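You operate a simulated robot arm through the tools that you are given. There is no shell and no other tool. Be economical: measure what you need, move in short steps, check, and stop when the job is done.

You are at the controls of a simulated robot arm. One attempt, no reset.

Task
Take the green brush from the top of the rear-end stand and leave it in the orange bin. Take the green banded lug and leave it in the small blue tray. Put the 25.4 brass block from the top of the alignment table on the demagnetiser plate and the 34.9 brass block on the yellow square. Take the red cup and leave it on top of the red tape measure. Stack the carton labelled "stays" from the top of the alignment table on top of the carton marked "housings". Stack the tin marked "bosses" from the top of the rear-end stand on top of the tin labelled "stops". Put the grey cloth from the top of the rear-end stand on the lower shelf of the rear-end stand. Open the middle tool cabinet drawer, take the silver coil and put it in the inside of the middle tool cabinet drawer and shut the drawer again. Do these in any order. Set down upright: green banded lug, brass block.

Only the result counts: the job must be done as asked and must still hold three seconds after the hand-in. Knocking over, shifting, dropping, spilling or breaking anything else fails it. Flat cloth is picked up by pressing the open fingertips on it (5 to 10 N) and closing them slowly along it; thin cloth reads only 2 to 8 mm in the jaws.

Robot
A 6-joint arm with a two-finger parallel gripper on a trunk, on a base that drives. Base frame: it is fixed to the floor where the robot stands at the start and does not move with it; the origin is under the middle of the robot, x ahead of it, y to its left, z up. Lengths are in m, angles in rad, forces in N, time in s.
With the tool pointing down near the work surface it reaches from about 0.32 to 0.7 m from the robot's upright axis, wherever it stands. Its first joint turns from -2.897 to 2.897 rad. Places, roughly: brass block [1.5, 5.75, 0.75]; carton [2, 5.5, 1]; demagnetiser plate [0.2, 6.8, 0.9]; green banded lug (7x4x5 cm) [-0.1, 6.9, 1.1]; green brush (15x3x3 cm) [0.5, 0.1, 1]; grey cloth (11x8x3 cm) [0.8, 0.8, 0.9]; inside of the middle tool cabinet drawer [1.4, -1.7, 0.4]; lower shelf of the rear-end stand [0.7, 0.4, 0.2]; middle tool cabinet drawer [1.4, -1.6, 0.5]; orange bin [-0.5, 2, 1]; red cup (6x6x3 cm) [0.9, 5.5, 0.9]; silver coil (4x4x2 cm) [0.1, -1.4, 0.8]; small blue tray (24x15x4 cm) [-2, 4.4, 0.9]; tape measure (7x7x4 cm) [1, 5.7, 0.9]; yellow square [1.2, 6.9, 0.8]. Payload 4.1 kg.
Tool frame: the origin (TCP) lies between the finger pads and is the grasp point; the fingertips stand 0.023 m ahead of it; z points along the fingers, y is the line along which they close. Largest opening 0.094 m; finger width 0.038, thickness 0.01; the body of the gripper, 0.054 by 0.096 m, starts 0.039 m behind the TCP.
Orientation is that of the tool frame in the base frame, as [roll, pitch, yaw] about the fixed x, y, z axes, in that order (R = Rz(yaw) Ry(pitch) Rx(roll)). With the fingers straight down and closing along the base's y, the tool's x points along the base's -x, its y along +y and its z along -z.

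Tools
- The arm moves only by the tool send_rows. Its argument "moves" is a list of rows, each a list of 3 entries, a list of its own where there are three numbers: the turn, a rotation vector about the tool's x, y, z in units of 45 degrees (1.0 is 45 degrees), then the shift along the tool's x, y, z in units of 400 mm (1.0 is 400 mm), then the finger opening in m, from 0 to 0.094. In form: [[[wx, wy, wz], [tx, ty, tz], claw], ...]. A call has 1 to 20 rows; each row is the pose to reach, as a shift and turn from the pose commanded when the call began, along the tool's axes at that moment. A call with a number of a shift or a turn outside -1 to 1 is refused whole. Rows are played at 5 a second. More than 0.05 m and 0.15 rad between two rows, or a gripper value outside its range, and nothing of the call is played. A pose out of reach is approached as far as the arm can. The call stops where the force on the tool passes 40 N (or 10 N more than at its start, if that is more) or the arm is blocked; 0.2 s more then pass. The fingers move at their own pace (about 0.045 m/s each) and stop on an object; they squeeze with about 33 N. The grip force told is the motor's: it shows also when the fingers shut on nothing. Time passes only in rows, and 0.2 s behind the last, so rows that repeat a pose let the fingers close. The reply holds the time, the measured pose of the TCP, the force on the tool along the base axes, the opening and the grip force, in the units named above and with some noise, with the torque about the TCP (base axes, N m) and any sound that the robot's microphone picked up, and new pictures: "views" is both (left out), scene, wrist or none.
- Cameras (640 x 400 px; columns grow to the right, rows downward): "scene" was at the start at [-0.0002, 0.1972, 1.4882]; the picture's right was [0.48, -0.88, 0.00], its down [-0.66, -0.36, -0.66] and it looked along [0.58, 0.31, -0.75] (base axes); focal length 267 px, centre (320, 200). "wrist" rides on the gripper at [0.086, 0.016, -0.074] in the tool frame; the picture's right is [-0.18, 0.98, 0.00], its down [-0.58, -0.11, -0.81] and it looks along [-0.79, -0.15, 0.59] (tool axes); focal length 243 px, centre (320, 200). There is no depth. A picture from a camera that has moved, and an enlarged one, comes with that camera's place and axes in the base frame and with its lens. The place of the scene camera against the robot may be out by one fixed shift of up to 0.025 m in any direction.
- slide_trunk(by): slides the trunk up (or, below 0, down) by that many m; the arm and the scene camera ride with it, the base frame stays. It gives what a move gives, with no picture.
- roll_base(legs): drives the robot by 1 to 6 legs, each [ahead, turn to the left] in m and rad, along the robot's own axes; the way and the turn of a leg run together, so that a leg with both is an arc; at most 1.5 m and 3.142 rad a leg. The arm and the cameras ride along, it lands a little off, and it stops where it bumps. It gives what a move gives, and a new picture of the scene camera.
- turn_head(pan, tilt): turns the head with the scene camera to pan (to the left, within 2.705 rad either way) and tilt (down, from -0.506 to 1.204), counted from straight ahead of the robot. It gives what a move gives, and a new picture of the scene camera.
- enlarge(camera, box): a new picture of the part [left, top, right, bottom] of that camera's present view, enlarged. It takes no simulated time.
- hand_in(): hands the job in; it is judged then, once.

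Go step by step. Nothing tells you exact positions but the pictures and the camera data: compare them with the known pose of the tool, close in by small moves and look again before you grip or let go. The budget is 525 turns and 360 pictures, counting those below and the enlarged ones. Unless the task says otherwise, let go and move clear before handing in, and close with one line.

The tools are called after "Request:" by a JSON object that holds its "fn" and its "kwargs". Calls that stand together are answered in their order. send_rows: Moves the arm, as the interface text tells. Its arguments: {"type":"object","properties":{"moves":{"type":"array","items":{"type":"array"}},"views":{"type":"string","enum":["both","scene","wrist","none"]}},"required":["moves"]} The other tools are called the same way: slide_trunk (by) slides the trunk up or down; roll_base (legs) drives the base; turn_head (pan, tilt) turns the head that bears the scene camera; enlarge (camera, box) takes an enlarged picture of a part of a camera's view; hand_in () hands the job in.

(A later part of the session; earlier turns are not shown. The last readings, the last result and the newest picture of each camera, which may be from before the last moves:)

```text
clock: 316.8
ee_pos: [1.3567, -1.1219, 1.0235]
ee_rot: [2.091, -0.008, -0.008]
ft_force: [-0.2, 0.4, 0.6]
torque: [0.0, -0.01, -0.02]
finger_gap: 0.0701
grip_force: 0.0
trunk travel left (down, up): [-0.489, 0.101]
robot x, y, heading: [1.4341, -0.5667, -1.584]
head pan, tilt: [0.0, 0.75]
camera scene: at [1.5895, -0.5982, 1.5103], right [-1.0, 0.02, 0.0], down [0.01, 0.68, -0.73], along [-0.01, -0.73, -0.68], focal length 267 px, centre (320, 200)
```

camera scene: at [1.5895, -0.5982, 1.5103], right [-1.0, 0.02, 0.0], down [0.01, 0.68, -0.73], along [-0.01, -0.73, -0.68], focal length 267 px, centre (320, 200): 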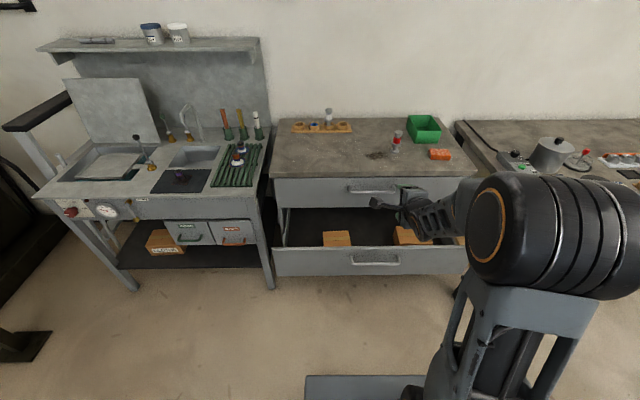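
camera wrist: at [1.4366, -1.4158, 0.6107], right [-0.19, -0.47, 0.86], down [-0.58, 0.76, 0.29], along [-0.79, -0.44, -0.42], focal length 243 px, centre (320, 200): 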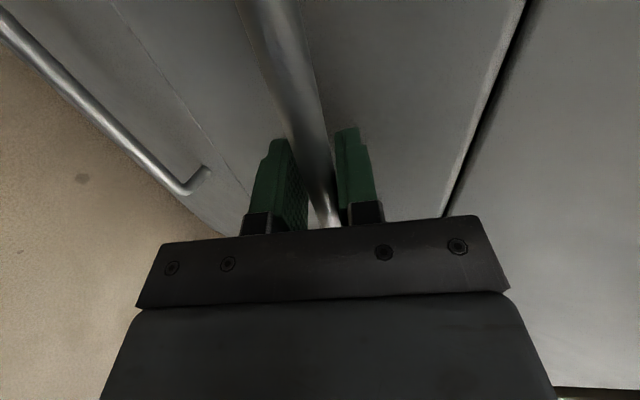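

Drawer stays open. I return the hand to tool-down and drive over to the bench with the coil.

Request:
{"fn": "send_rows", "kwargs": {"moves": [[[0.17, 0, 0], [0, 0, 0], 0.07], [[0.34, 0, 0], [0, 0, 0], 0.07], [[0.51, 0, 0], [0, 0, 0], 0.07], [[0.68, 0, 0], [0, 0, 0], 0.07], [[0.85, 0, 0], [0, 0, 0], 0.07], [[1, 0, 0], [0, 0, 0], 0.07]], "views": "none"}}

Request:
{"fn": "send_rows", "kwargs": {"moves": [[[0.17, 0, 0], [0, 0, 0], 0.09], [[0.335, 0, 0], [0, 0, 0], 0.09]], "views": "none"}}

Request:
{"fn": "send_rows", "kwargs": {"moves": [[[0, 0, -0.17], [0, 0, 0], 0.09], [[0, 0, -0.34], [0, 0, 0], 0.09], [[0, 0, -0.51], [0, 0, 0], 0.09], [[0, 0, -0.68], [0, 0, 0], 0.09], [[0, 0, -0.85], [0, 0, 0], 0.09], [[0, 0, -1], [0, 0, 0], 0.09]], "views": "none"}}

Request:
{"fn": "send_rows", "kwargs": {"moves": [[[0, 0, -0.17], [0, 0, 0], 0.09], [[0, 0, -0.34], [0, 0, 0], 0.09], [[0, 0, -0.51], [0, 0, 0], 0.09], [[0, 0, -0.68], [0, 0, 0], 0.09], [[0, 0, -0.85], [0, 0, 0], 0.09], [[0, 0, -1], [0, 0, 0], 0.09]], "views": "none"}}

Request:
{"fn": "roll_base", "kwargs": {"legs": [[0, -1.431], [1.345, 0], [0, 1.445]]}}

```text
clock: 318.2
ee_pos: [1.3486, -1.0769, 0.959]
ee_rot: [2.499, 0.064, -0.058]
ft_force: [-0.3, 0.6, 0.5]
torque: [-0.01, -0.01, -0.03]
finger_gap: 0.0699
grip_force: 0.1
out of reach, approached as far as the arm can: row 2, 3, 4, 5, 6
trunk travel left (down, up): [-0.489, 0.101]
robot x, y, heading: [1.431, -0.5638, -1.585]
head pan, tilt: [0.0, 0.75]
```

```text
clock: 318.8
ee_pos: [1.3303, -1.081, 0.9615]
ee_rot: [2.616, 0.151, -0.118]
ft_force: [0.3, 1.1, -0.1]
torque: [0.01, 0.02, 0.03]
finger_gap: 0.0903
grip_force: 0.0
out of reach, approached as far as the arm can: row 1, 2
trunk travel left (down, up): [-0.489, 0.101]
robot x, y, heading: [1.4339, -0.5645, -1.585]
head pan, tilt: [0.0, 0.75]
```

```text
clock: 320.2
ee_pos: [1.3289, -1.079, 0.9613]
ee_rot: [2.864, 0.478, 0.643]
ft_force: [-0.1, -0.3, -0.2]
torque: [-0.02, -0.01, -0.02]
finger_gap: 0.0901
grip_force: 0.2
trunk travel left (down, up): [-0.489, 0.101]
robot x, y, heading: [1.4341, -0.5692, -1.585]
head pan, tilt: [0.0, 0.75]
```

```text
clock: 321.6
ee_pos: [1.3275, -1.0787, 0.9621]
ee_rot: [-2.965, 0.52, 1.544]
ft_force: [-0.1, 0.2, -0.8]
torque: [-0.03, 0.01, -0.01]
finger_gap: 0.0901
grip_force: 0.0
trunk travel left (down, up): [-0.489, 0.101]
robot x, y, heading: [1.4316, -0.5669, -1.59]
head pan, tilt: [0.0, 0.75]
```

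```text
clock: 335.3
ee_pos: [0.0176, -1.269, 0.9629]
ee_rot: [-2.964, 0.519, 1.554]
ft_force: [0.6, 0.3, 0.7]
torque: [0.01, 0.01, 0.0]
finger_gap: 0.0899
grip_force: 0.1
trunk travel left (down, up): [-0.489, 0.101]
robot x, y, heading: [0.1159, -0.7535, -1.57]
head pan, tilt: [0.0, 0.75]
camera scene: at [0.2721, -0.7841, 1.5103], right [-1.0, 0.0, 0.0], down [0.0, 0.68, -0.73], along [0.0, -0.73, -0.68], focal length 267 px, centre (320, 200)
```

scene: 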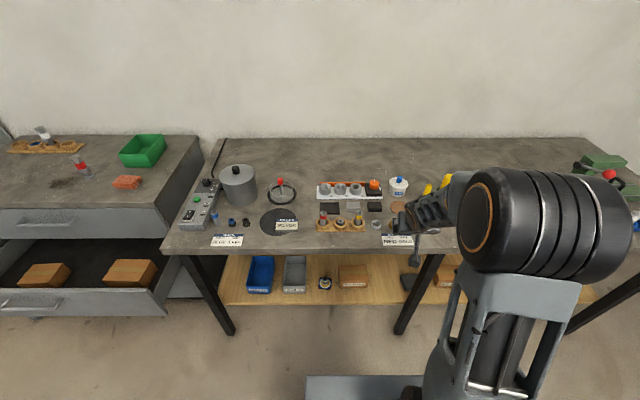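

The wrist fell into the leaning branch again when I pitched down. I back off and repeat the fix: hand close and low so the forearm hangs vertical, then spin.

Request:
{"fn": "roll_base", "kwargs": {"legs": [[-0.22, 0]]}}

Request:
{"fn": "slide_trunk", "kwargs": {"by": 0.1}}

Request:
{"fn": "send_rows", "kwargs": {"moves": [[[0, 0, 0], [0.08, 0.04, 0.033], 0.09], [[0, 0, 0], [0.17, 0.08, 0.066], 0.09], [[-0.04, 0.13, 0], [0.25, 0.12, 0.1], 0.09], [[-0.08, 0.26, 0], [0.34, 0.16, 0.13], 0.09], [[-0.12, 0.4, 0], [0.42, 0.2, 0.165], 0.09], [[-0.16, 0.53, 0], [0.51, 0.24, 0.2], 0.09], [[-0.2, 0.66, 0], [0.59, 0.28, 0.23], 0.09]], "views": "none"}}

```text
clock: 337.0
ee_pos: [0.0178, -1.0462, 0.9626]
ee_rot: [-2.964, 0.522, 1.554]
ft_force: [0.6, -0.7, -0.1]
torque: [-0.01, -0.01, -0.01]
finger_gap: 0.0899
grip_force: 0.2
trunk travel left (down, up): [-0.489, 0.101]
robot x, y, heading: [0.1129, -0.5331, -1.574]
head pan, tilt: [0.0, 0.75]
camera scene: at [0.2728, -0.562, 1.5103], right [-1.0, 0.0, 0.0], down [0.0, 0.68, -0.73], along [0.0, -0.73, -0.68], focal length 267 px, centre (320, 200)
```

scene: 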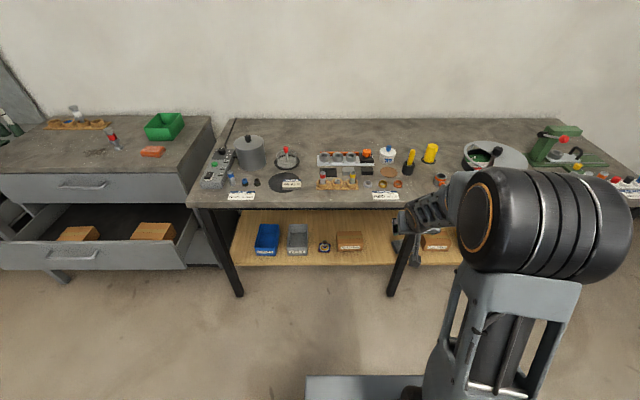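

```text
clock: 338.3
ee_pos: [0.02, -1.0467, 1.0623]
ee_rot: [-2.967, 0.52, 1.553]
ft_force: [-0.5, 0.3, -0.1]
torque: [-0.04, 0.0, -0.04]
finger_gap: 0.0898
grip_force: 0.0
trunk travel left (down, up): [-0.589, 0.001]
robot x, y, heading: [0.1109, -0.53, -1.573]
head pan, tilt: [0.0, 0.75]
```

```text
clock: 339.9
ee_pos: [0.1141, -0.8998, 0.8506]
ee_rot: [-3.14, 0.005, 1.508]
ft_force: [0.7, -0.1, 0.1]
torque: [0.01, 0.0, 0.0]
finger_gap: 0.0901
grip_force: 0.0
trunk travel left (down, up): [-0.589, 0.001]
robot x, y, heading: [0.1176, -0.5348, -1.572]
head pan, tilt: [0.0, 0.75]
```

Request:
{"fn": "send_rows", "kwargs": {"moves": [[[0, 0, 0], [-0.08, 0, -0.06], 0.09], [[0, 0, 0], [-0.16, 0, -0.12], 0.09], [[0, 0, 0], [-0.24, 0, -0.18], 0.09], [[0, 0, 0], [-0.3, 0, -0.26], 0.09]], "views": "none"}}

```text
clock: 340.9
ee_pos: [0.1074, -1.0182, 0.9541]
ee_rot: [-3.14, 0.003, 1.506]
ft_force: [-0.1, 0.4, 0.2]
torque: [-0.01, 0.01, 0.02]
finger_gap: 0.0898
grip_force: 0.1
trunk travel left (down, up): [-0.589, 0.001]
robot x, y, heading: [0.1155, -0.5296, -1.572]
head pan, tilt: [0.0, 0.75]
```

The tool is vertical here and stays so – the earlier lean was just from being too high relative to the trunk. I drive forward and look for the coil.

Request:
{"fn": "roll_base", "kwargs": {"legs": [[0.15, 0]]}}

Request:
{"fn": "send_rows", "kwargs": {"moves": [[[0, 0, 0], [0, 0, 0], 0.09]], "views": "wrist"}}

Request:
{"fn": "enlarge", "kwargs": {"camera": "scene", "box": [290, 120, 450, 220]}}

```text
clock: 342.3
ee_pos: [0.1059, -1.1709, 0.9531]
ee_rot: [-3.139, 0.003, 1.503]
ft_force: [0.0, 0.4, -0.3]
torque: [0.0, -0.02, 0.01]
finger_gap: 0.0903
grip_force: 0.1
trunk travel left (down, up): [-0.589, 0.001]
robot x, y, heading: [0.1138, -0.6898, -1.577]
head pan, tilt: [0.0, 0.75]
camera scene: at [0.2722, -0.7144, 1.6103], right [-1.0, 0.0, 0.0], down [0.0, 0.68, -0.73], along [0.0, -0.73, -0.68], focal length 267 px, centre (320, 200)
```

scene: 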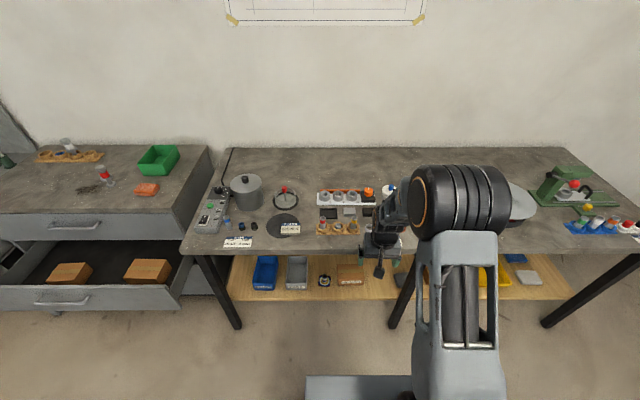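

```text
clock: 342.7
ee_pos: [0.1066, -1.1682, 0.9546]
ee_rot: [-3.141, 0.006, 1.506]
ft_force: [-0.3, -0.7, 0.3]
torque: [0.0, -0.01, 0.01]
finger_gap: 0.0901
grip_force: 0.0
trunk travel left (down, up): [-0.589, 0.001]
robot x, y, heading: [0.1124, -0.6851, -1.574]
head pan, tilt: [0.0, 0.75]
camera wrist: at [0.1279, -1.0822, 1.0273], right [0.97, -0.25, 0.0], down [-0.14, -0.57, 0.81], along [-0.2, -0.78, -0.59], focal length 243 px, centre (320, 200)
```

wrist: 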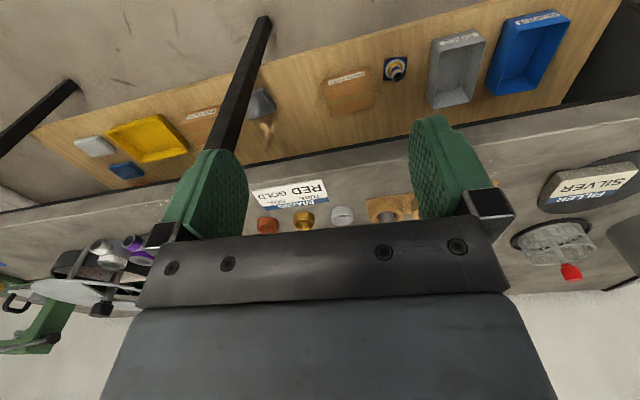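

```text
4.00 times, centred on (370, 170) of scene
camera zoom: at [0.2722, -0.7134, 1.6103], right [-1.0, 0.0, 0.0], down [0.0, 0.68, -0.73], along [0.0, -0.73, -0.68], focal length 1068 px, centre (120, 320)
```

zoom: 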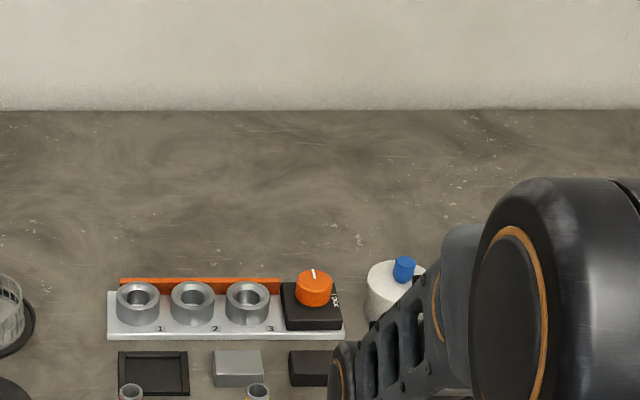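

The silver coil is the third of three (copper, gold, silver) near (0.09, -1.35). I move the hand closer over it.

Request:
{"fn": "send_rows", "kwargs": {"moves": [[[0, 0, 0], [-0.1, 0, 0], 0.09], [[0, 0, 0], [-0.2, 0, 0], 0.09], [[0, 0, 0.07], [-0.3, 0, 0], 0.09]], "views": "wrist"}}

```text
clock: 343.5
ee_pos: [0.0981, -1.2882, 0.9541]
ee_rot: [-3.14, 0.005, 1.45]
ft_force: [0.8, -0.6, 0.5]
torque: [0.0, 0.01, -0.03]
finger_gap: 0.0899
grip_force: 0.1
trunk travel left (down, up): [-0.589, 0.001]
robot x, y, heading: [0.1139, -0.6822, -1.572]
head pan, tilt: [0.0, 0.75]
camera wrist: at [0.1247, -1.2038, 1.0273], right [0.95, -0.3, 0.0], down [-0.18, -0.56, 0.81], along [-0.24, -0.77, -0.59], focal length 243 px, centre (320, 200)
```

wrist: 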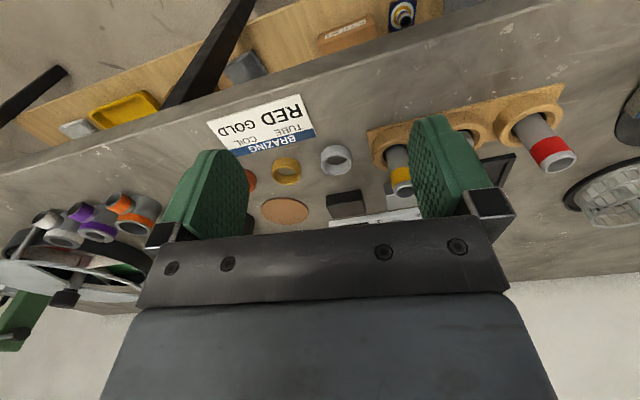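

Silver coil centre is about (0.083, -1.403, 0.82) with ~2 cm gaps to its neighbours. I move above it with a narrow opening.

Request:
{"fn": "send_rows", "kwargs": {"moves": [[[0, 0, 0], [-0.1, 0, 0], 0.05], [[0, 0, 0], [-0.2, 0, 0.02], 0.05], [[0, 0, 0], [-0.26, 0, 0.08], 0.05], [[0, 0, 0], [-0.26, 0, 0.15], 0.05]], "views": "wrist"}}

```text
clock: 344.5
ee_pos: [0.0858, -1.3894, 0.8949]
ee_rot: [-3.141, 0.003, 1.449]
ft_force: [0.3, -0.6, 0.0]
torque: [0.01, 0.0, -0.03]
finger_gap: 0.05
grip_force: 0.2
trunk travel left (down, up): [-0.589, 0.001]
robot x, y, heading: [0.1117, -0.6845, -1.575]
head pan, tilt: [0.0, 0.75]
camera wrist: at [0.112, -1.3034, 0.9691], right [0.95, -0.3, 0.0], down [-0.18, -0.56, 0.81], along [-0.24, -0.77, -0.59], focal length 243 px, centre (320, 200)
```

wrist: 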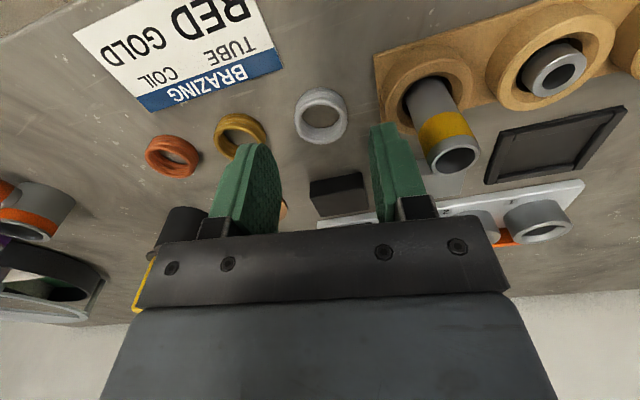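

Request:
{"fn": "send_rows", "kwargs": {"moves": [[[0, 0, 0], [-0.0425, 0, 0], 0.046], [[0, 0, 0], [-0.0425, 0, 0.06], 0.046], [[0, 0, 0], [-0.0425, 0, 0.11], 0.046]], "views": "wrist"}}

```text
clock: 345.3
ee_pos: [0.0839, -1.3864, 0.8685]
ee_rot: [-3.14, 0.005, 1.45]
ft_force: [0.2, 0.1, 0.3]
torque: [0.0, -0.03, 0.0]
finger_gap: 0.0463
grip_force: 0.1
out of reach, approached as far as the arm can: row 1, 2, 3
trunk travel left (down, up): [-0.589, 0.001]
robot x, y, heading: [0.1189, -0.6818, -1.577]
head pan, tilt: [0.0, 0.75]
camera wrist: at [0.1106, -1.3006, 0.9418], right [0.95, -0.3, 0.0], down [-0.18, -0.56, 0.81], along [-0.24, -0.77, -0.59], focal length 243 px, centre (320, 200)
```

wrist: 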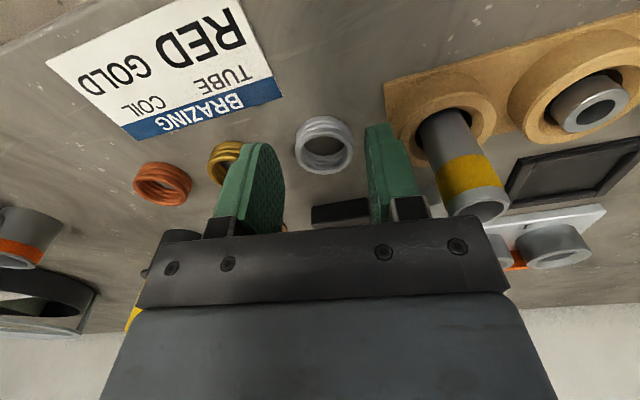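

Out of reach by 2 cm; I raise, edge the base forward 6 cm and retry.

Request:
{"fn": "send_rows", "kwargs": {"moves": [[[0, 0, 0], [0.0425, 0, -0.1], 0.046], [[0, 0, 0], [0.1, 0, -0.1], 0.046]], "views": "none"}}

Request:
{"fn": "roll_base", "kwargs": {"legs": [[0.06, 0]]}}

Request:
{"fn": "send_rows", "kwargs": {"moves": [[[0, 0, 0], [0, 0, 0.04], 0.046]], "views": "wrist"}}

```text
clock: 345.9
ee_pos: [0.0893, -1.3461, 0.9073]
ee_rot: [-3.14, 0.006, 1.451]
ft_force: [0.2, 0.2, 0.1]
torque: [-0.03, 0.02, 0.0]
finger_gap: 0.0461
grip_force: 0.2
trunk travel left (down, up): [-0.589, 0.001]
robot x, y, heading: [0.116, -0.6826, -1.579]
head pan, tilt: [0.0, 0.75]
```

```text
clock: 346.8
ee_pos: [0.0891, -1.4065, 0.9072]
ee_rot: [-3.138, 0.005, 1.451]
ft_force: [-0.6, 0.3, -0.2]
torque: [-0.03, -0.01, -0.01]
finger_gap: 0.0461
grip_force: 0.1
trunk travel left (down, up): [-0.589, 0.001]
robot x, y, heading: [0.1164, -0.7388, -1.575]
head pan, tilt: [0.0, 0.75]
camera scene: at [0.2719, -0.7744, 1.6103], right [-1.0, 0.0, 0.0], down [0.0, 0.68, -0.73], along [0.0, -0.73, -0.68], focal length 267 px, centre (320, 200)
```

scene: 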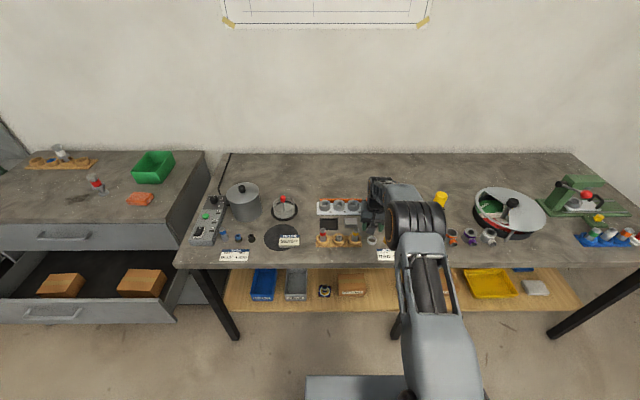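

```text
clock: 347.2
ee_pos: [0.0894, -1.4055, 0.8912]
ee_rot: [-3.141, 0.005, 1.45]
ft_force: [-0.3, 0.3, -0.1]
torque: [0.01, -0.02, 0.01]
finger_gap: 0.0459
grip_force: 0.0
trunk travel left (down, up): [-0.589, 0.001]
robot x, y, heading: [0.1172, -0.7441, -1.574]
head pan, tilt: [0.0, 0.75]
camera wrist: at [0.1156, -1.3204, 0.9653], right [0.95, -0.3, 0.0], down [-0.18, -0.56, 0.81], along [-0.24, -0.77, -0.59], focal length 243 px, centre (320, 200)
```

wrist: 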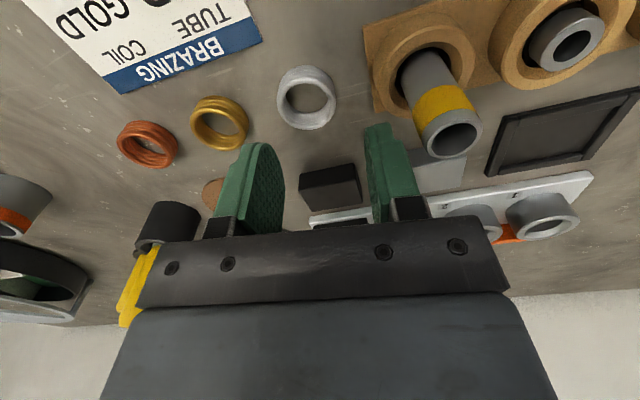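

Request:
{"fn": "send_rows", "kwargs": {"moves": [[[0, 0, 0], [0, -0.022, 0], 0.048], [[0, 0, 0], [0, -0.022, 0.07], 0.048], [[0, 0, 0], [0, -0.022, 0.12], 0.048]], "views": "wrist"}}

```text
clock: 348.0
ee_pos: [0.0801, -1.4067, 0.8438]
ee_rot: [-3.14, 0.005, 1.45]
ft_force: [-0.3, -0.2, -0.2]
torque: [-0.03, -0.01, -0.04]
finger_gap: 0.0479
grip_force: 0.1
trunk travel left (down, up): [-0.589, 0.001]
robot x, y, heading: [0.1093, -0.7422, -1.572]
head pan, tilt: [0.0, 0.75]
camera wrist: at [0.1069, -1.3202, 0.9168], right [0.95, -0.3, 0.0], down [-0.18, -0.56, 0.81], along [-0.24, -0.77, -0.59], focal length 243 px, centre (320, 200)
```

wrist: 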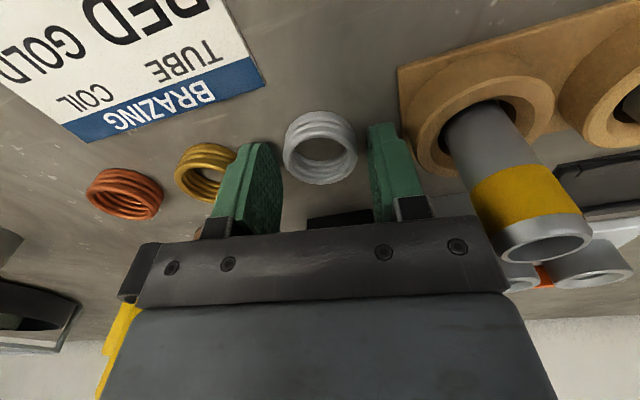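

Request:
{"fn": "send_rows", "kwargs": {"moves": [[[0, 0, 0], [0, 0, 0.015], 0.048], [[0, 0, 0], [0, 0, 0.03], 0.048], [[0, 0, 0], [0, 0, 0.04], 0.048], [[0, 0, 0], [0, 0, 0.05], 0.048]], "views": "wrist"}}

```text
clock: 348.6
ee_pos: [0.0811, -1.4076, 0.8426]
ee_rot: [3.139, 0.013, 1.451]
ft_force: [-0.2, 11.0, 19.3]
torque: [0.56, -0.52, 0.37]
finger_gap: 0.0479
grip_force: 0.1
trunk travel left (down, up): [-0.589, 0.001]
robot x, y, heading: [0.1164, -0.738, -1.573]
head pan, tilt: [0.0, 0.75]
stopped in row 2: the force on the tool passed its limit (the readings are from after the stop); the commanded pose is now the measured one
camera wrist: at [0.107, -1.3205, 0.916], right [0.95, -0.3, 0.0], down [-0.17, -0.55, 0.81], along [-0.24, -0.78, -0.58], focal length 243 px, centre (320, 200)
```

wrist: 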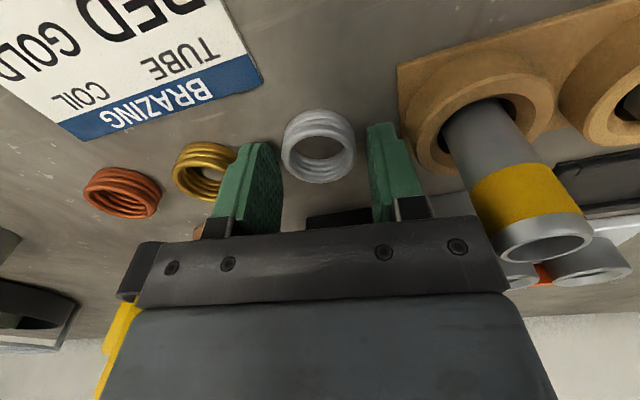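

The right fingertip touched the wooden holder's corner. I lift slightly, narrow the opening and shift 4 mm left.

Request:
{"fn": "send_rows", "kwargs": {"moves": [[[0, 0, 0], [0, 0, -0.02], 0.043], [[0, 0, 0], [-0.005, -0.01, -0.02], 0.043], [[0, 0, 0], [-0.005, -0.01, 0.01], 0.043], [[0, 0, 0], [-0.005, -0.01, 0.03], 0.043]], "views": "wrist"}}

```text
clock: 349.5
ee_pos: [0.0755, -1.4114, 0.8435]
ee_rot: [3.141, 0.022, 1.453]
ft_force: [1.2, 14.6, 20.0]
torque: [0.65, -0.42, 0.36]
finger_gap: 0.0426
grip_force: 0.1
trunk travel left (down, up): [-0.589, 0.001]
robot x, y, heading: [0.1151, -0.7458, -1.573]
head pan, tilt: [0.0, 0.75]
stopped in row 4: the force on the tool passed its limit (the readings are from after the stop); the commanded pose is now the measured one
camera wrist: at [0.1027, -1.3238, 0.9155], right [0.95, -0.3, 0.0], down [-0.17, -0.55, 0.82], along [-0.24, -0.78, -0.57], focal length 243 px, centre (320, 200)
```

wrist: 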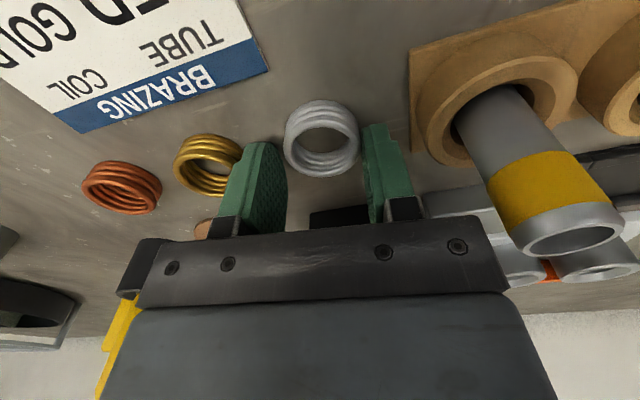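

The fingertips are on the bench itself (z≈0.82). I raise 2 mm and close on the coil.

Request:
{"fn": "send_rows", "kwargs": {"moves": [[[0, 0, 0], [0.002, 0.004, -0.01], 0.043], [[0, 0, 0], [0.002, 0.004, -0.01], 0.03], [[0, 0, 0], [0.002, 0.004, -0.01], 0.02], [[0, 0, 0], [0.002, 0.004, -0.01], 0.02], [[0, 0, 0], [0.002, 0.004, -0.01], 0.02]], "views": "wrist"}}

```text
clock: 350.7
ee_pos: [0.0774, -1.4128, 0.8429]
ee_rot: [-3.141, 0.019, 1.45]
ft_force: [0.4, -0.6, 2.4]
torque: [-0.02, -0.01, -0.03]
finger_gap: 0.0347
grip_force: 33.3
trunk travel left (down, up): [-0.589, 0.001]
robot x, y, heading: [0.1139, -0.7456, -1.575]
head pan, tilt: [0.0, 0.75]
camera wrist: at [0.104, -1.3252, 0.9157], right [0.95, -0.3, 0.0], down [-0.18, -0.55, 0.82], along [-0.24, -0.78, -0.58], focal length 243 px, centre (320, 200)
```

wrist: 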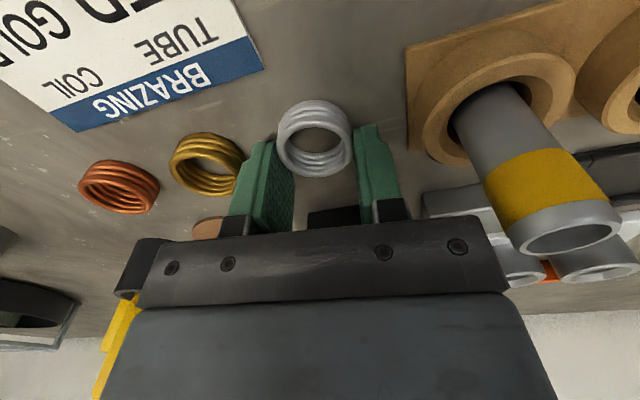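

The coil is near the edge of the pads, so I reopen, shift 1.4 cm toward the robot and regrip.

Request:
{"fn": "send_rows", "kwargs": {"moves": [[[0, 0, 0], [0, 0, 0], 0.045], [[0, 0, 0], [0, 0, 0], 0.046], [[0, 0, 0], [0.035, 0, 0], 0.046], [[0, 0, 0], [0.035, 0, 0], 0.03], [[0, 0, 0], [0.035, 0, 0], 0.02], [[0, 0, 0], [0.035, 0, 0], 0.02]], "views": "wrist"}}

```text
clock: 352.1
ee_pos: [0.0797, -1.3968, 0.8428]
ee_rot: [3.142, 0.021, 1.45]
ft_force: [1.6, 0.5, 4.7]
torque: [0.04, -0.05, -0.01]
finger_gap: 0.0347
grip_force: 33.5
trunk travel left (down, up): [-0.589, 0.001]
robot x, y, heading: [0.1166, -0.7452, -1.576]
head pan, tilt: [0.0, 0.75]
camera wrist: at [0.1063, -1.3114, 0.9156], right [0.95, -0.3, 0.0], down [-0.18, -0.55, 0.82], along [-0.24, -0.78, -0.58], focal length 243 px, centre (320, 200)
```

wrist: 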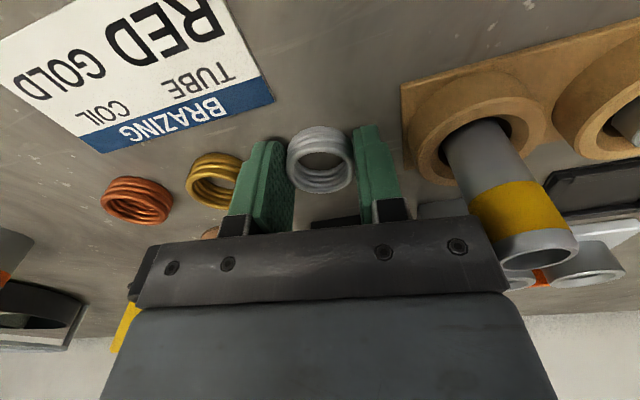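

Good grip. I lift and go back to the drawer.

Request:
{"fn": "send_rows", "kwargs": {"moves": [[[0, 0, 0], [0, 0, -0.1], 0.02], [[0, 0, 0], [0, 0, -0.2], 0.02], [[0, 0, 0], [0, 0, -0.3], 0.02], [[0, 0, 0], [0.1, 0, -0.38], 0.02], [[0, 0, 0], [0.2, 0, -0.38], 0.02], [[0, 0, 0], [0.3, 0, -0.38], 0.02], [[0, 0, 0], [0.4, 0, -0.38], 0.02]], "views": "wrist"}}

Request:
{"fn": "roll_base", "kwargs": {"legs": [[-0.1, 0], [0, 1.571], [1.2, 0], [0, -1.571]]}}

```text
refused: row 4 steps farther than a row can; nothing moved
```

```text
clock: 366.5
ee_pos: [1.2641, -1.3248, 0.8442]
ee_rot: [3.14, 0.02, 1.435]
ft_force: [0.8, 0.3, 0.2]
torque: [-0.01, 0.04, -0.02]
finger_gap: 0.0339
grip_force: 32.3
trunk travel left (down, up): [-0.589, 0.001]
robot x, y, heading: [1.3118, -0.6671, -1.588]
head pan, tilt: [0.0, 0.75]
camera scene: at [1.4666, -0.7017, 1.6103], right [-1.0, 0.02, 0.0], down [0.01, 0.68, -0.73], along [-0.01, -0.73, -0.68], focal length 267 px, centre (320, 200)
```

scene: 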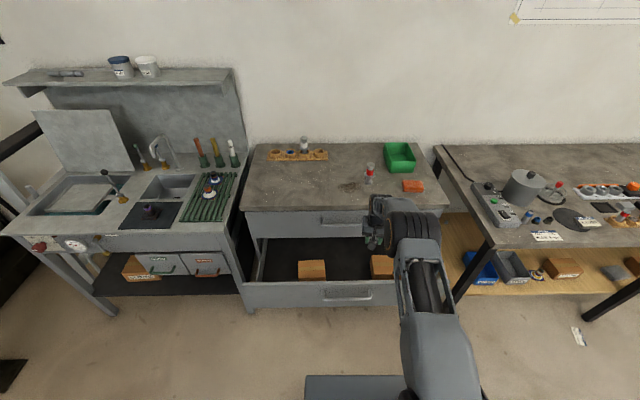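

I made a mistake: the lift was refused for step size but the base still drove, so the hand swept low over the bench front. I see a card on the floor; I check the damage.

Request:
{"fn": "turn_head", "kwargs": {"pan": -0.75, "tilt": 0.75}}

Request:
{"fn": "enlarge", "kwargs": {"camera": "scene", "box": [180, 100, 500, 300]}}

```text
clock: 367.6
ee_pos: [1.2652, -1.3234, 0.8433]
ee_rot: [3.142, 0.019, 1.435]
ft_force: [0.4, -0.7, 0.1]
torque: [0.01, 0.0, 0.01]
finger_gap: 0.0343
grip_force: 33.0
trunk travel left (down, up): [-0.589, 0.001]
robot x, y, heading: [1.3071, -0.6687, -1.593]
head pan, tilt: [-0.75, 0.75]
camera scene: at [1.4107, -0.6784, 1.6103], right [-0.72, 0.7, 0.0], down [0.47, 0.49, -0.73], along [-0.51, -0.53, -0.68], focal length 267 px, centre (320, 200)
```

scene: 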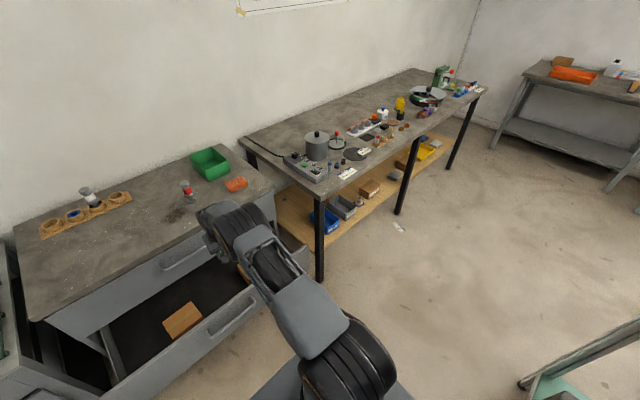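

```text
2.00 times, centred on (340, 200) of scene
camera zoom: at [1.4107, -0.6784, 1.6103], right [-0.72, 0.7, 0.0], down [0.47, 0.49, -0.73], along [-0.51, -0.53, -0.68], focal length 534 px, centre (280, 200)
```

zoom: 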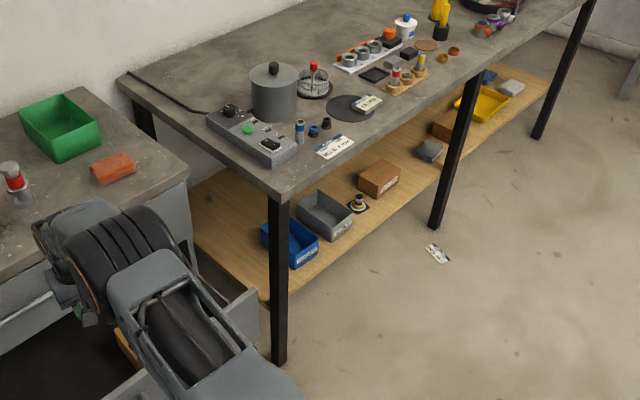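

Only the "BRAZING COIL TUBE RED GOLD" card was knocked to the floor; everything else on the bench is in place. I'll put the card back after the coil. Now I align the coil over the free spot between the two boxes in the drawer.

Request:
{"fn": "send_rows", "kwargs": {"moves": [[[0, 0, 0], [0, 0.08, 0], 0.02], [[0, 0, 0], [0, 0.165, 0], 0.02]], "views": "wrist"}}

```text
clock: 368.2
ee_pos: [1.3305, -1.3321, 0.8419]
ee_rot: [-3.139, 0.021, 1.435]
ft_force: [-0.1, 0.5, 1.3]
torque: [-0.01, 0.0, -0.02]
finger_gap: 0.0343
grip_force: 33.1
trunk travel left (down, up): [-0.589, 0.001]
robot x, y, heading: [1.3087, -0.6732, -1.591]
head pan, tilt: [-0.75, 0.75]
camera wrist: at [1.3579, -1.2464, 0.9143], right [0.95, -0.32, 0.0], down [-0.18, -0.55, 0.82], along [-0.26, -0.78, -0.58], focal length 243 px, centre (320, 200)
```

wrist: 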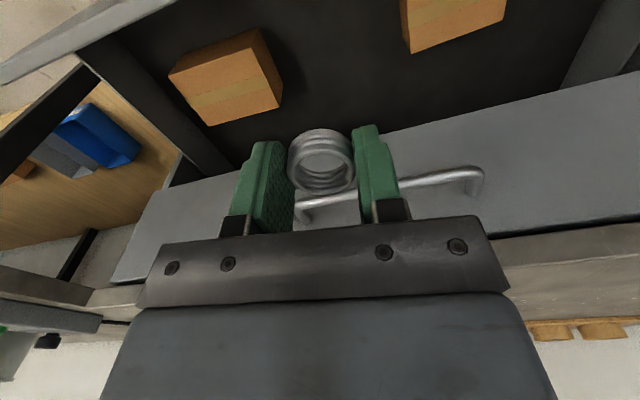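

Request:
{"fn": "roll_base", "kwargs": {"legs": [[0.063, 0]]}}

```text
clock: 369.2
ee_pos: [1.3281, -1.3964, 0.8402]
ee_rot: [-3.141, 0.02, 1.435]
ft_force: [-0.1, 0.1, -0.2]
torque: [0.04, 0.0, -0.01]
finger_gap: 0.0342
grip_force: 33.2
trunk travel left (down, up): [-0.589, 0.001]
robot x, y, heading: [1.3092, -0.734, -1.589]
head pan, tilt: [-0.75, 0.75]
camera scene: at [1.4095, -0.7425, 1.6103], right [-0.72, 0.7, 0.0], down [0.47, 0.49, -0.73], along [-0.51, -0.52, -0.68], focal length 267 px, centre (320, 200)
```

scene: 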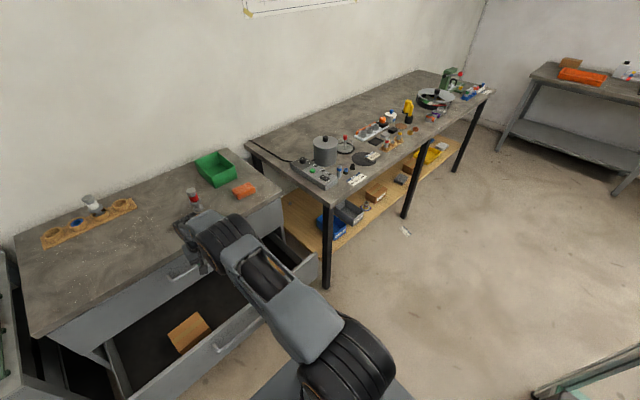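

Request:
{"fn": "slide_trunk", "kwargs": {"by": -0.2}}

Request:
{"fn": "send_rows", "kwargs": {"moves": [[[0, 0, 0], [0, 0, 0], 0.02]], "views": "both"}}

```text
clock: 371.4
ee_pos: [1.3289, -1.3958, 0.6402]
ee_rot: [-3.141, 0.019, 1.435]
ft_force: [0.5, -0.3, 0.1]
torque: [-0.02, 0.03, -0.01]
finger_gap: 0.0341
grip_force: 32.7
trunk travel left (down, up): [-0.389, 0.201]
robot x, y, heading: [1.3071, -0.7312, -1.589]
head pan, tilt: [-0.75, 0.75]
```

```text
clock: 371.8
ee_pos: [1.3277, -1.3965, 0.6425]
ee_rot: [3.141, 0.02, 1.434]
ft_force: [0.7, 0.1, 0.2]
torque: [0.01, -0.04, 0.0]
finger_gap: 0.0341
grip_force: 33.1
trunk travel left (down, up): [-0.389, 0.201]
robot x, y, heading: [1.311, -0.7336, -1.589]
head pan, tilt: [-0.75, 0.75]
camera scene: at [1.4095, -0.7414, 1.4103], right [-0.72, 0.7, 0.0], down [0.47, 0.49, -0.73], along [-0.51, -0.53, -0.68], focal length 267 px, centre (320, 200)
camera wrist: at [1.3561, -1.3095, 0.7143], right [0.95, -0.32, 0.0], down [-0.18, -0.55, 0.82], along [-0.26, -0.78, -0.58], focal length 243 px, centre (320, 200)
```

scene: 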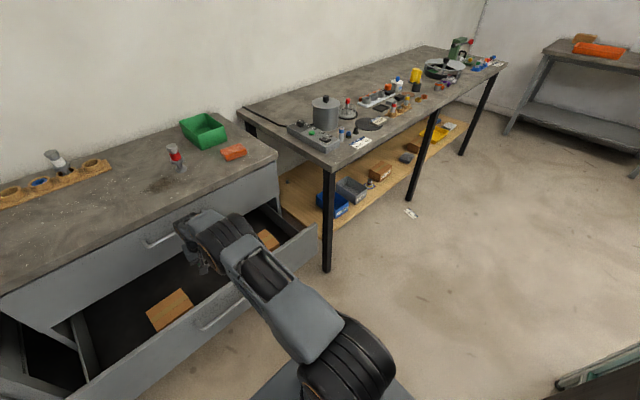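
wrist: 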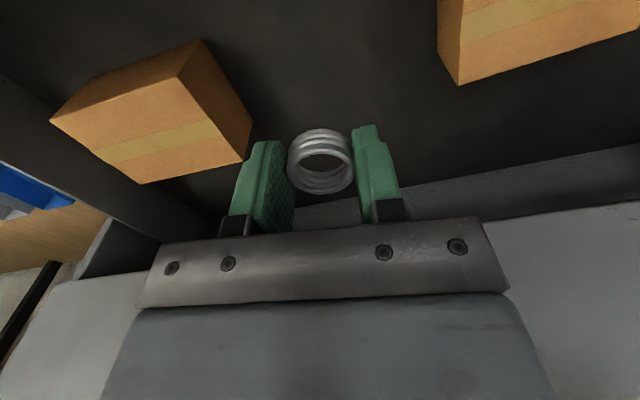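

Request:
{"fn": "send_rows", "kwargs": {"moves": [[[0, 0, 0], [0, 0, 0.1], 0.02], [[0, 0, 0], [0, 0, 0.2], 0.02], [[0, 0, 0], [0, 0, 0.25], 0.02]], "views": "wrist"}}

```text
clock: 372.6
ee_pos: [1.327, -1.3987, 0.5411]
ee_rot: [-3.141, 0.021, 1.435]
ft_force: [-0.1, -0.1, 0.2]
torque: [0.0, -0.01, 0.01]
finger_gap: 0.0341
grip_force: 32.8
trunk travel left (down, up): [-0.389, 0.201]
robot x, y, heading: [1.308, -0.7321, -1.59]
head pan, tilt: [-0.75, 0.75]
camera wrist: at [1.3555, -1.312, 0.614], right [0.95, -0.32, 0.0], down [-0.18, -0.55, 0.82], along [-0.26, -0.78, -0.58], focal length 243 px, centre (320, 200)
```

wrist: 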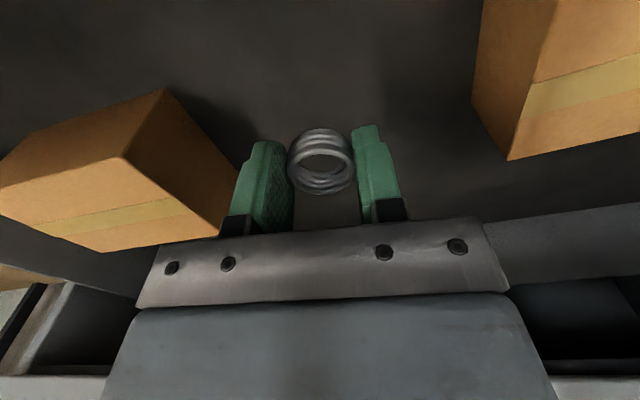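

Request:
{"fn": "send_rows", "kwargs": {"moves": [[[0, 0, 0], [0, 0, 0.025], 0.02], [[0, 0, 0], [0, 0, 0.05], 0.02], [[0, 0, 0], [0, 0, 0.075], 0.02], [[0, 0, 0], [0, 0, 0.1], 0.02], [[0, 0, 0], [0, 0, 0.12], 0.02]], "views": "none"}}

```text
clock: 373.8
ee_pos: [1.3282, -1.3857, 0.5044]
ee_rot: [-3.14, 0.02, 1.434]
ft_force: [-0.3, -1.2, -0.4]
torque: [0.01, 0.03, -0.02]
finger_gap: 0.0339
grip_force: 32.8
out of reach, approached as far as the arm can: row 2, 3, 4, 5
trunk travel left (down, up): [-0.389, 0.201]
robot x, y, heading: [1.3102, -0.7317, -1.586]
head pan, tilt: [-0.75, 0.75]
```

Request:
{"fn": "slide_trunk", "kwargs": {"by": -0.02}}

Request:
{"fn": "send_rows", "kwargs": {"moves": [[[0, 0, 0], [0, 0, 0], 0.02]], "views": "wrist"}}

```text
clock: 374.4
ee_pos: [1.3276, -1.386, 0.4837]
ee_rot: [3.141, 0.02, 1.433]
ft_force: [-0.1, 0.8, 0.3]
torque: [-0.01, -0.01, 0.01]
finger_gap: 0.0338
grip_force: 32.9
trunk travel left (down, up): [-0.369, 0.221]
robot x, y, heading: [1.3114, -0.7311, -1.589]
head pan, tilt: [-0.75, 0.75]
```

```text
clock: 374.8
ee_pos: [1.3274, -1.3857, 0.4835]
ee_rot: [3.141, 0.019, 1.435]
ft_force: [-1.0, 0.1, 0.5]
torque: [-0.04, 0.0, 0.02]
finger_gap: 0.034
grip_force: 33.2
trunk travel left (down, up): [-0.369, 0.221]
robot x, y, heading: [1.3065, -0.732, -1.59]
head pan, tilt: [-0.75, 0.75]
camera wrist: at [1.3552, -1.2995, 0.5566], right [0.95, -0.32, 0.0], down [-0.18, -0.55, 0.82], along [-0.26, -0.78, -0.58], focal length 243 px, centre (320, 200)
```

wrist: 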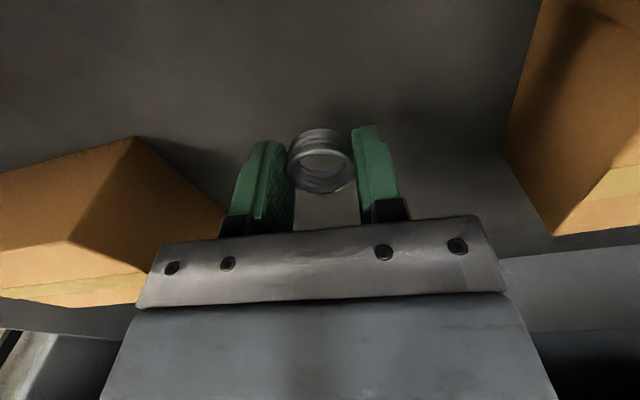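

Request:
{"fn": "slide_trunk", "kwargs": {"by": -0.02}}

```text
clock: 375.5
ee_pos: [1.3279, -1.3851, 0.4634]
ee_rot: [-3.141, 0.022, 1.435]
ft_force: [-1.0, 0.1, 0.3]
torque: [-0.03, -0.02, 0.02]
finger_gap: 0.0339
grip_force: 32.8
trunk travel left (down, up): [-0.349, 0.241]
robot x, y, heading: [1.3071, -0.7328, -1.593]
head pan, tilt: [-0.75, 0.75]
```

Request:
{"fn": "slide_trunk", "kwargs": {"by": -0.015}}

Request:
{"fn": "slide_trunk", "kwargs": {"by": -0.01}}

```text
clock: 376.1
ee_pos: [1.3276, -1.3861, 0.4501]
ee_rot: [-3.141, 0.022, 1.435]
ft_force: [0.7, -0.6, 3.5]
torque: [0.0, -0.05, -0.04]
finger_gap: 0.0338
grip_force: 32.6
trunk travel left (down, up): [-0.334, 0.256]
robot x, y, heading: [1.3096, -0.7304, -1.59]
head pan, tilt: [-0.75, 0.75]
```

```text
clock: 376.6
ee_pos: [1.3274, -1.3914, 0.45]
ee_rot: [3.14, 0.032, 1.435]
ft_force: [0.3, -2.3, 9.4]
torque: [0.32, 0.15, -0.04]
finger_gap: 0.0338
grip_force: 33.3
trunk travel left (down, up): [-0.327, 0.263]
robot x, y, heading: [1.309, -0.7341, -1.597]
head pan, tilt: [-0.75, 0.75]
stopped: the force on the tool passed its limit (the readings are from after the stop); the commanded pose is now the measured one
```

On the drawer floor. I release the coil and raise by the trunk.

Request:
{"fn": "send_rows", "kwargs": {"moves": [[[0, 0, 0], [0, 0, 0], 0.045], [[0, 0, 0], [0, 0, 0], 0.052], [[0, 0, 0], [0, 0, 0], 0.052]], "views": "none"}}

Request:
{"fn": "slide_trunk", "kwargs": {"by": 0.2}}

Request:
{"fn": "send_rows", "kwargs": {"moves": [[[0, 0, 0], [0, 0, 0], 0.052]], "views": "wrist"}}

```text
clock: 377.4
ee_pos: [1.328, -1.3921, 0.4495]
ee_rot: [3.141, 0.03, 1.436]
ft_force: [6.8, -2.6, 18.9]
torque: [0.55, 0.23, -0.17]
finger_gap: 0.0493
grip_force: 0.1
trunk travel left (down, up): [-0.327, 0.263]
robot x, y, heading: [1.3107, -0.7322, -1.591]
head pan, tilt: [-0.75, 0.75]
```

```text
clock: 379.6
ee_pos: [1.3273, -1.3899, 0.6475]
ee_rot: [-3.141, 0.026, 1.434]
ft_force: [0.9, -1.0, -0.7]
torque: [0.01, -0.02, -0.02]
finger_gap: 0.052
grip_force: 0.0
trunk travel left (down, up): [-0.527, 0.063]
robot x, y, heading: [1.3064, -0.7331, -1.591]
head pan, tilt: [-0.75, 0.75]
```

```text
clock: 380.0
ee_pos: [1.3273, -1.3898, 0.6473]
ee_rot: [3.14, 0.028, 1.435]
ft_force: [0.2, -0.7, 0.4]
torque: [-0.04, -0.01, 0.01]
finger_gap: 0.0522
grip_force: 0.1
trunk travel left (down, up): [-0.527, 0.063]
robot x, y, heading: [1.3118, -0.7361, -1.589]
head pan, tilt: [-0.75, 0.75]
camera wrist: at [1.3554, -1.303, 0.7193], right [0.95, -0.32, 0.01], down [-0.18, -0.54, 0.82], along [-0.26, -0.78, -0.57], focal length 243 px, centre (320, 200)
```

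wrist: 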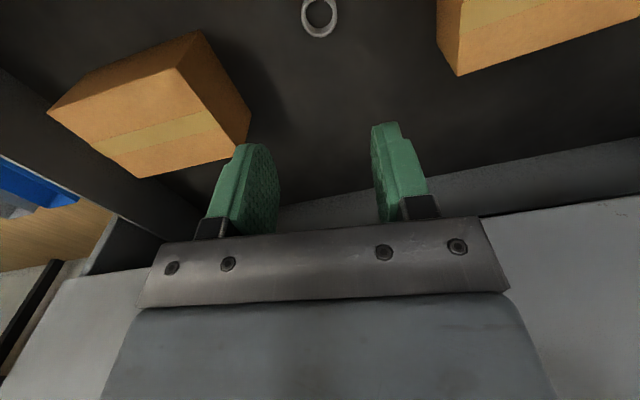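

The coil lies in the drawer. Next I raise out of the drawer and back away, then will push the drawer shut with closed fingers pitched forward.

Request:
{"fn": "slide_trunk", "kwargs": {"by": 0.063}}

Request:
{"fn": "send_rows", "kwargs": {"moves": [[[0, 0, 0], [0, 0, -0.1], 0.01], [[0, 0, 0], [0, 0, -0.2], 0.0]], "views": "none"}}

```text
clock: 381.0
ee_pos: [1.3279, -1.3897, 0.71]
ee_rot: [3.141, 0.026, 1.434]
ft_force: [-0.3, -0.7, 0.2]
torque: [0.0, 0.0, -0.02]
finger_gap: 0.052
grip_force: 0.0
trunk travel left (down, up): [-0.59, 0.0]
robot x, y, heading: [1.3077, -0.7313, -1.592]
head pan, tilt: [-0.75, 0.75]
```

```text
clock: 381.6
ee_pos: [1.328, -1.3869, 0.7906]
ee_rot: [3.141, 0.028, 1.436]
ft_force: [0.6, -0.1, 1.1]
torque: [0.0, 0.0, 0.01]
finger_gap: 0.0001
grip_force: 0.1
trunk travel left (down, up): [-0.59, 0.0]
robot x, y, heading: [1.3091, -0.7323, -1.59]
head pan, tilt: [-0.75, 0.75]
```

Request:
{"fn": "roll_base", "kwargs": {"legs": [[-0.33, 0]]}}

Request:
{"fn": "send_rows", "kwargs": {"moves": [[[0, -0.17, 0], [0, 0, 0], 0.0], [[0, -0.34, 0], [0, 0, 0], 0.0], [[0, -0.51, 0], [0, 0, 0], 0.0], [[0, -0.68, 0], [0, 0, 0], 0.0], [[0, -0.85, 0], [0, 0, 0], 0.0], [[0, -1, 0], [0, 0, 0], 0.0]], "views": "none"}}

Request:
{"fn": "send_rows", "kwargs": {"moves": [[[0, -0.17, 0], [0, 0, 0], 0.0], [[0, -0.34, 0], [0, 0, 0], 0.0]], "views": "none"}}

Request:
{"fn": "slide_trunk", "kwargs": {"by": -0.18}}

Request:
{"fn": "turn_head", "kwargs": {"pan": 0.0, "tilt": 0.75}}

```text
clock: 383.8
ee_pos: [1.3346, -1.0605, 0.789]
ee_rot: [3.141, 0.027, 1.436]
ft_force: [0.3, 0.7, -0.1]
torque: [0.01, 0.0, 0.01]
finger_gap: 0.0
grip_force: 33.5
trunk travel left (down, up): [-0.59, 0.0]
robot x, y, heading: [1.3133, -0.4067, -1.587]
head pan, tilt: [-0.75, 0.75]
camera scene: at [1.4153, -0.4131, 1.6108], right [-0.72, 0.69, 0.0], down [0.47, 0.49, -0.73], along [-0.51, -0.53, -0.68], focal length 267 px, centre (320, 200)
```

scene: 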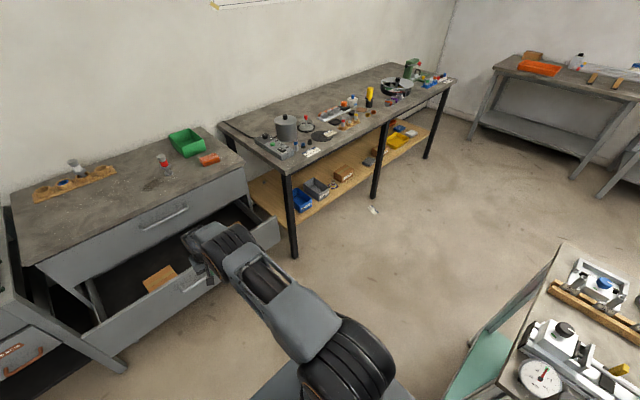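

```text
clock: 385.2
ee_pos: [1.3228, -1.055, 0.7882]
ee_rot: [3.095, 0.798, 1.28]
ft_force: [5.0, -3.2, 0.8]
torque: [0.13, 0.22, -0.14]
finger_gap: 0.0
grip_force: 33.3
out of reach, approached as far as the arm can: row 4, 5
trunk travel left (down, up): [-0.59, 0.0]
robot x, y, heading: [1.3136, -0.4043, -1.586]
head pan, tilt: [-0.75, 0.75]
```

```text
clock: 385.8
ee_pos: [1.3409, -1.0679, 0.7906]
ee_rot: [-3.11, 1.078, 1.459]
ft_force: [-0.8, -0.1, 0.2]
torque: [0.01, -0.01, -0.02]
finger_gap: 0.0
grip_force: 32.9
out of reach, approached as far as the arm can: row 2
trunk travel left (down, up): [-0.59, 0.0]
robot x, y, heading: [1.3109, -0.4026, -1.587]
head pan, tilt: [-0.75, 0.75]
```

```text
clock: 387.8
ee_pos: [1.3406, -1.068, 0.6094]
ee_rot: [-3.108, 1.076, 1.456]
ft_force: [0.7, -0.5, -1.0]
torque: [0.01, 0.0, -0.03]
finger_gap: 0.0
grip_force: 32.7
trunk travel left (down, up): [-0.41, 0.18]
robot x, y, heading: [1.3137, -0.4048, -1.589]
head pan, tilt: [-0.75, 0.75]
```

```text
clock: 388.9
ee_pos: [1.3411, -1.0684, 0.6097]
ee_rot: [-3.108, 1.077, 1.458]
ft_force: [0.1, -0.3, 0.8]
torque: [0.04, -0.01, 0.0]
finger_gap: 0.0
grip_force: 32.7
trunk travel left (down, up): [-0.41, 0.18]
robot x, y, heading: [1.312, -0.4038, -1.59]
head pan, tilt: [0.0, 0.75]
camera scene: at [1.4714, -0.4368, 1.4308], right [-1.0, 0.02, 0.0], down [0.01, 0.68, -0.73], along [-0.01, -0.73, -0.68], focal length 267 px, centre (320, 200)
```

scene: 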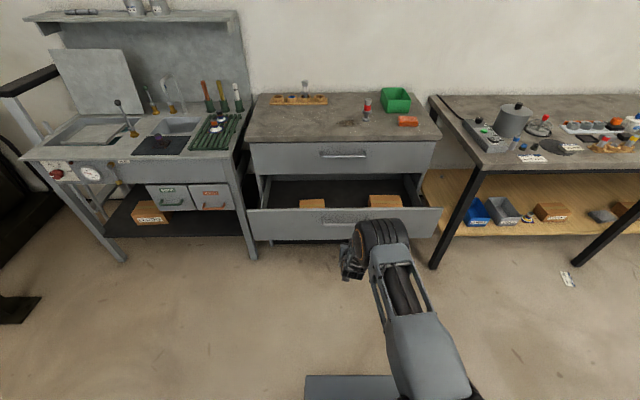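

Fingers are level with the panel just above the handle. I drive forward to push the drawer shut.

Request:
{"fn": "roll_base", "kwargs": {"legs": [[0.3, 0]]}}

```text
clock: 390.9
ee_pos: [1.3368, -1.3727, 0.61]
ee_rot: [-3.109, 1.077, 1.46]
ft_force: [0.2, -0.1, -0.2]
torque: [0.01, 0.0, -0.02]
finger_gap: 0.0001
grip_force: 33.1
trunk travel left (down, up): [-0.41, 0.18]
robot x, y, heading: [1.3102, -0.709, -1.588]
head pan, tilt: [0.0, 0.75]
camera scene: at [1.4665, -0.7416, 1.4308], right [-1.0, 0.02, 0.0], down [0.01, 0.68, -0.73], along [-0.01, -0.73, -0.68], focal length 267 px, centre (320, 200)
```

scene: 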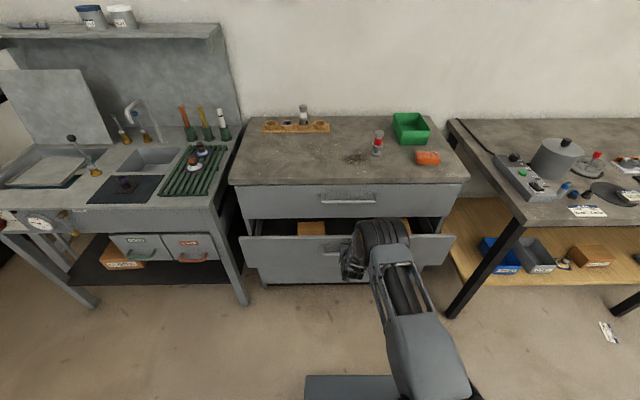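

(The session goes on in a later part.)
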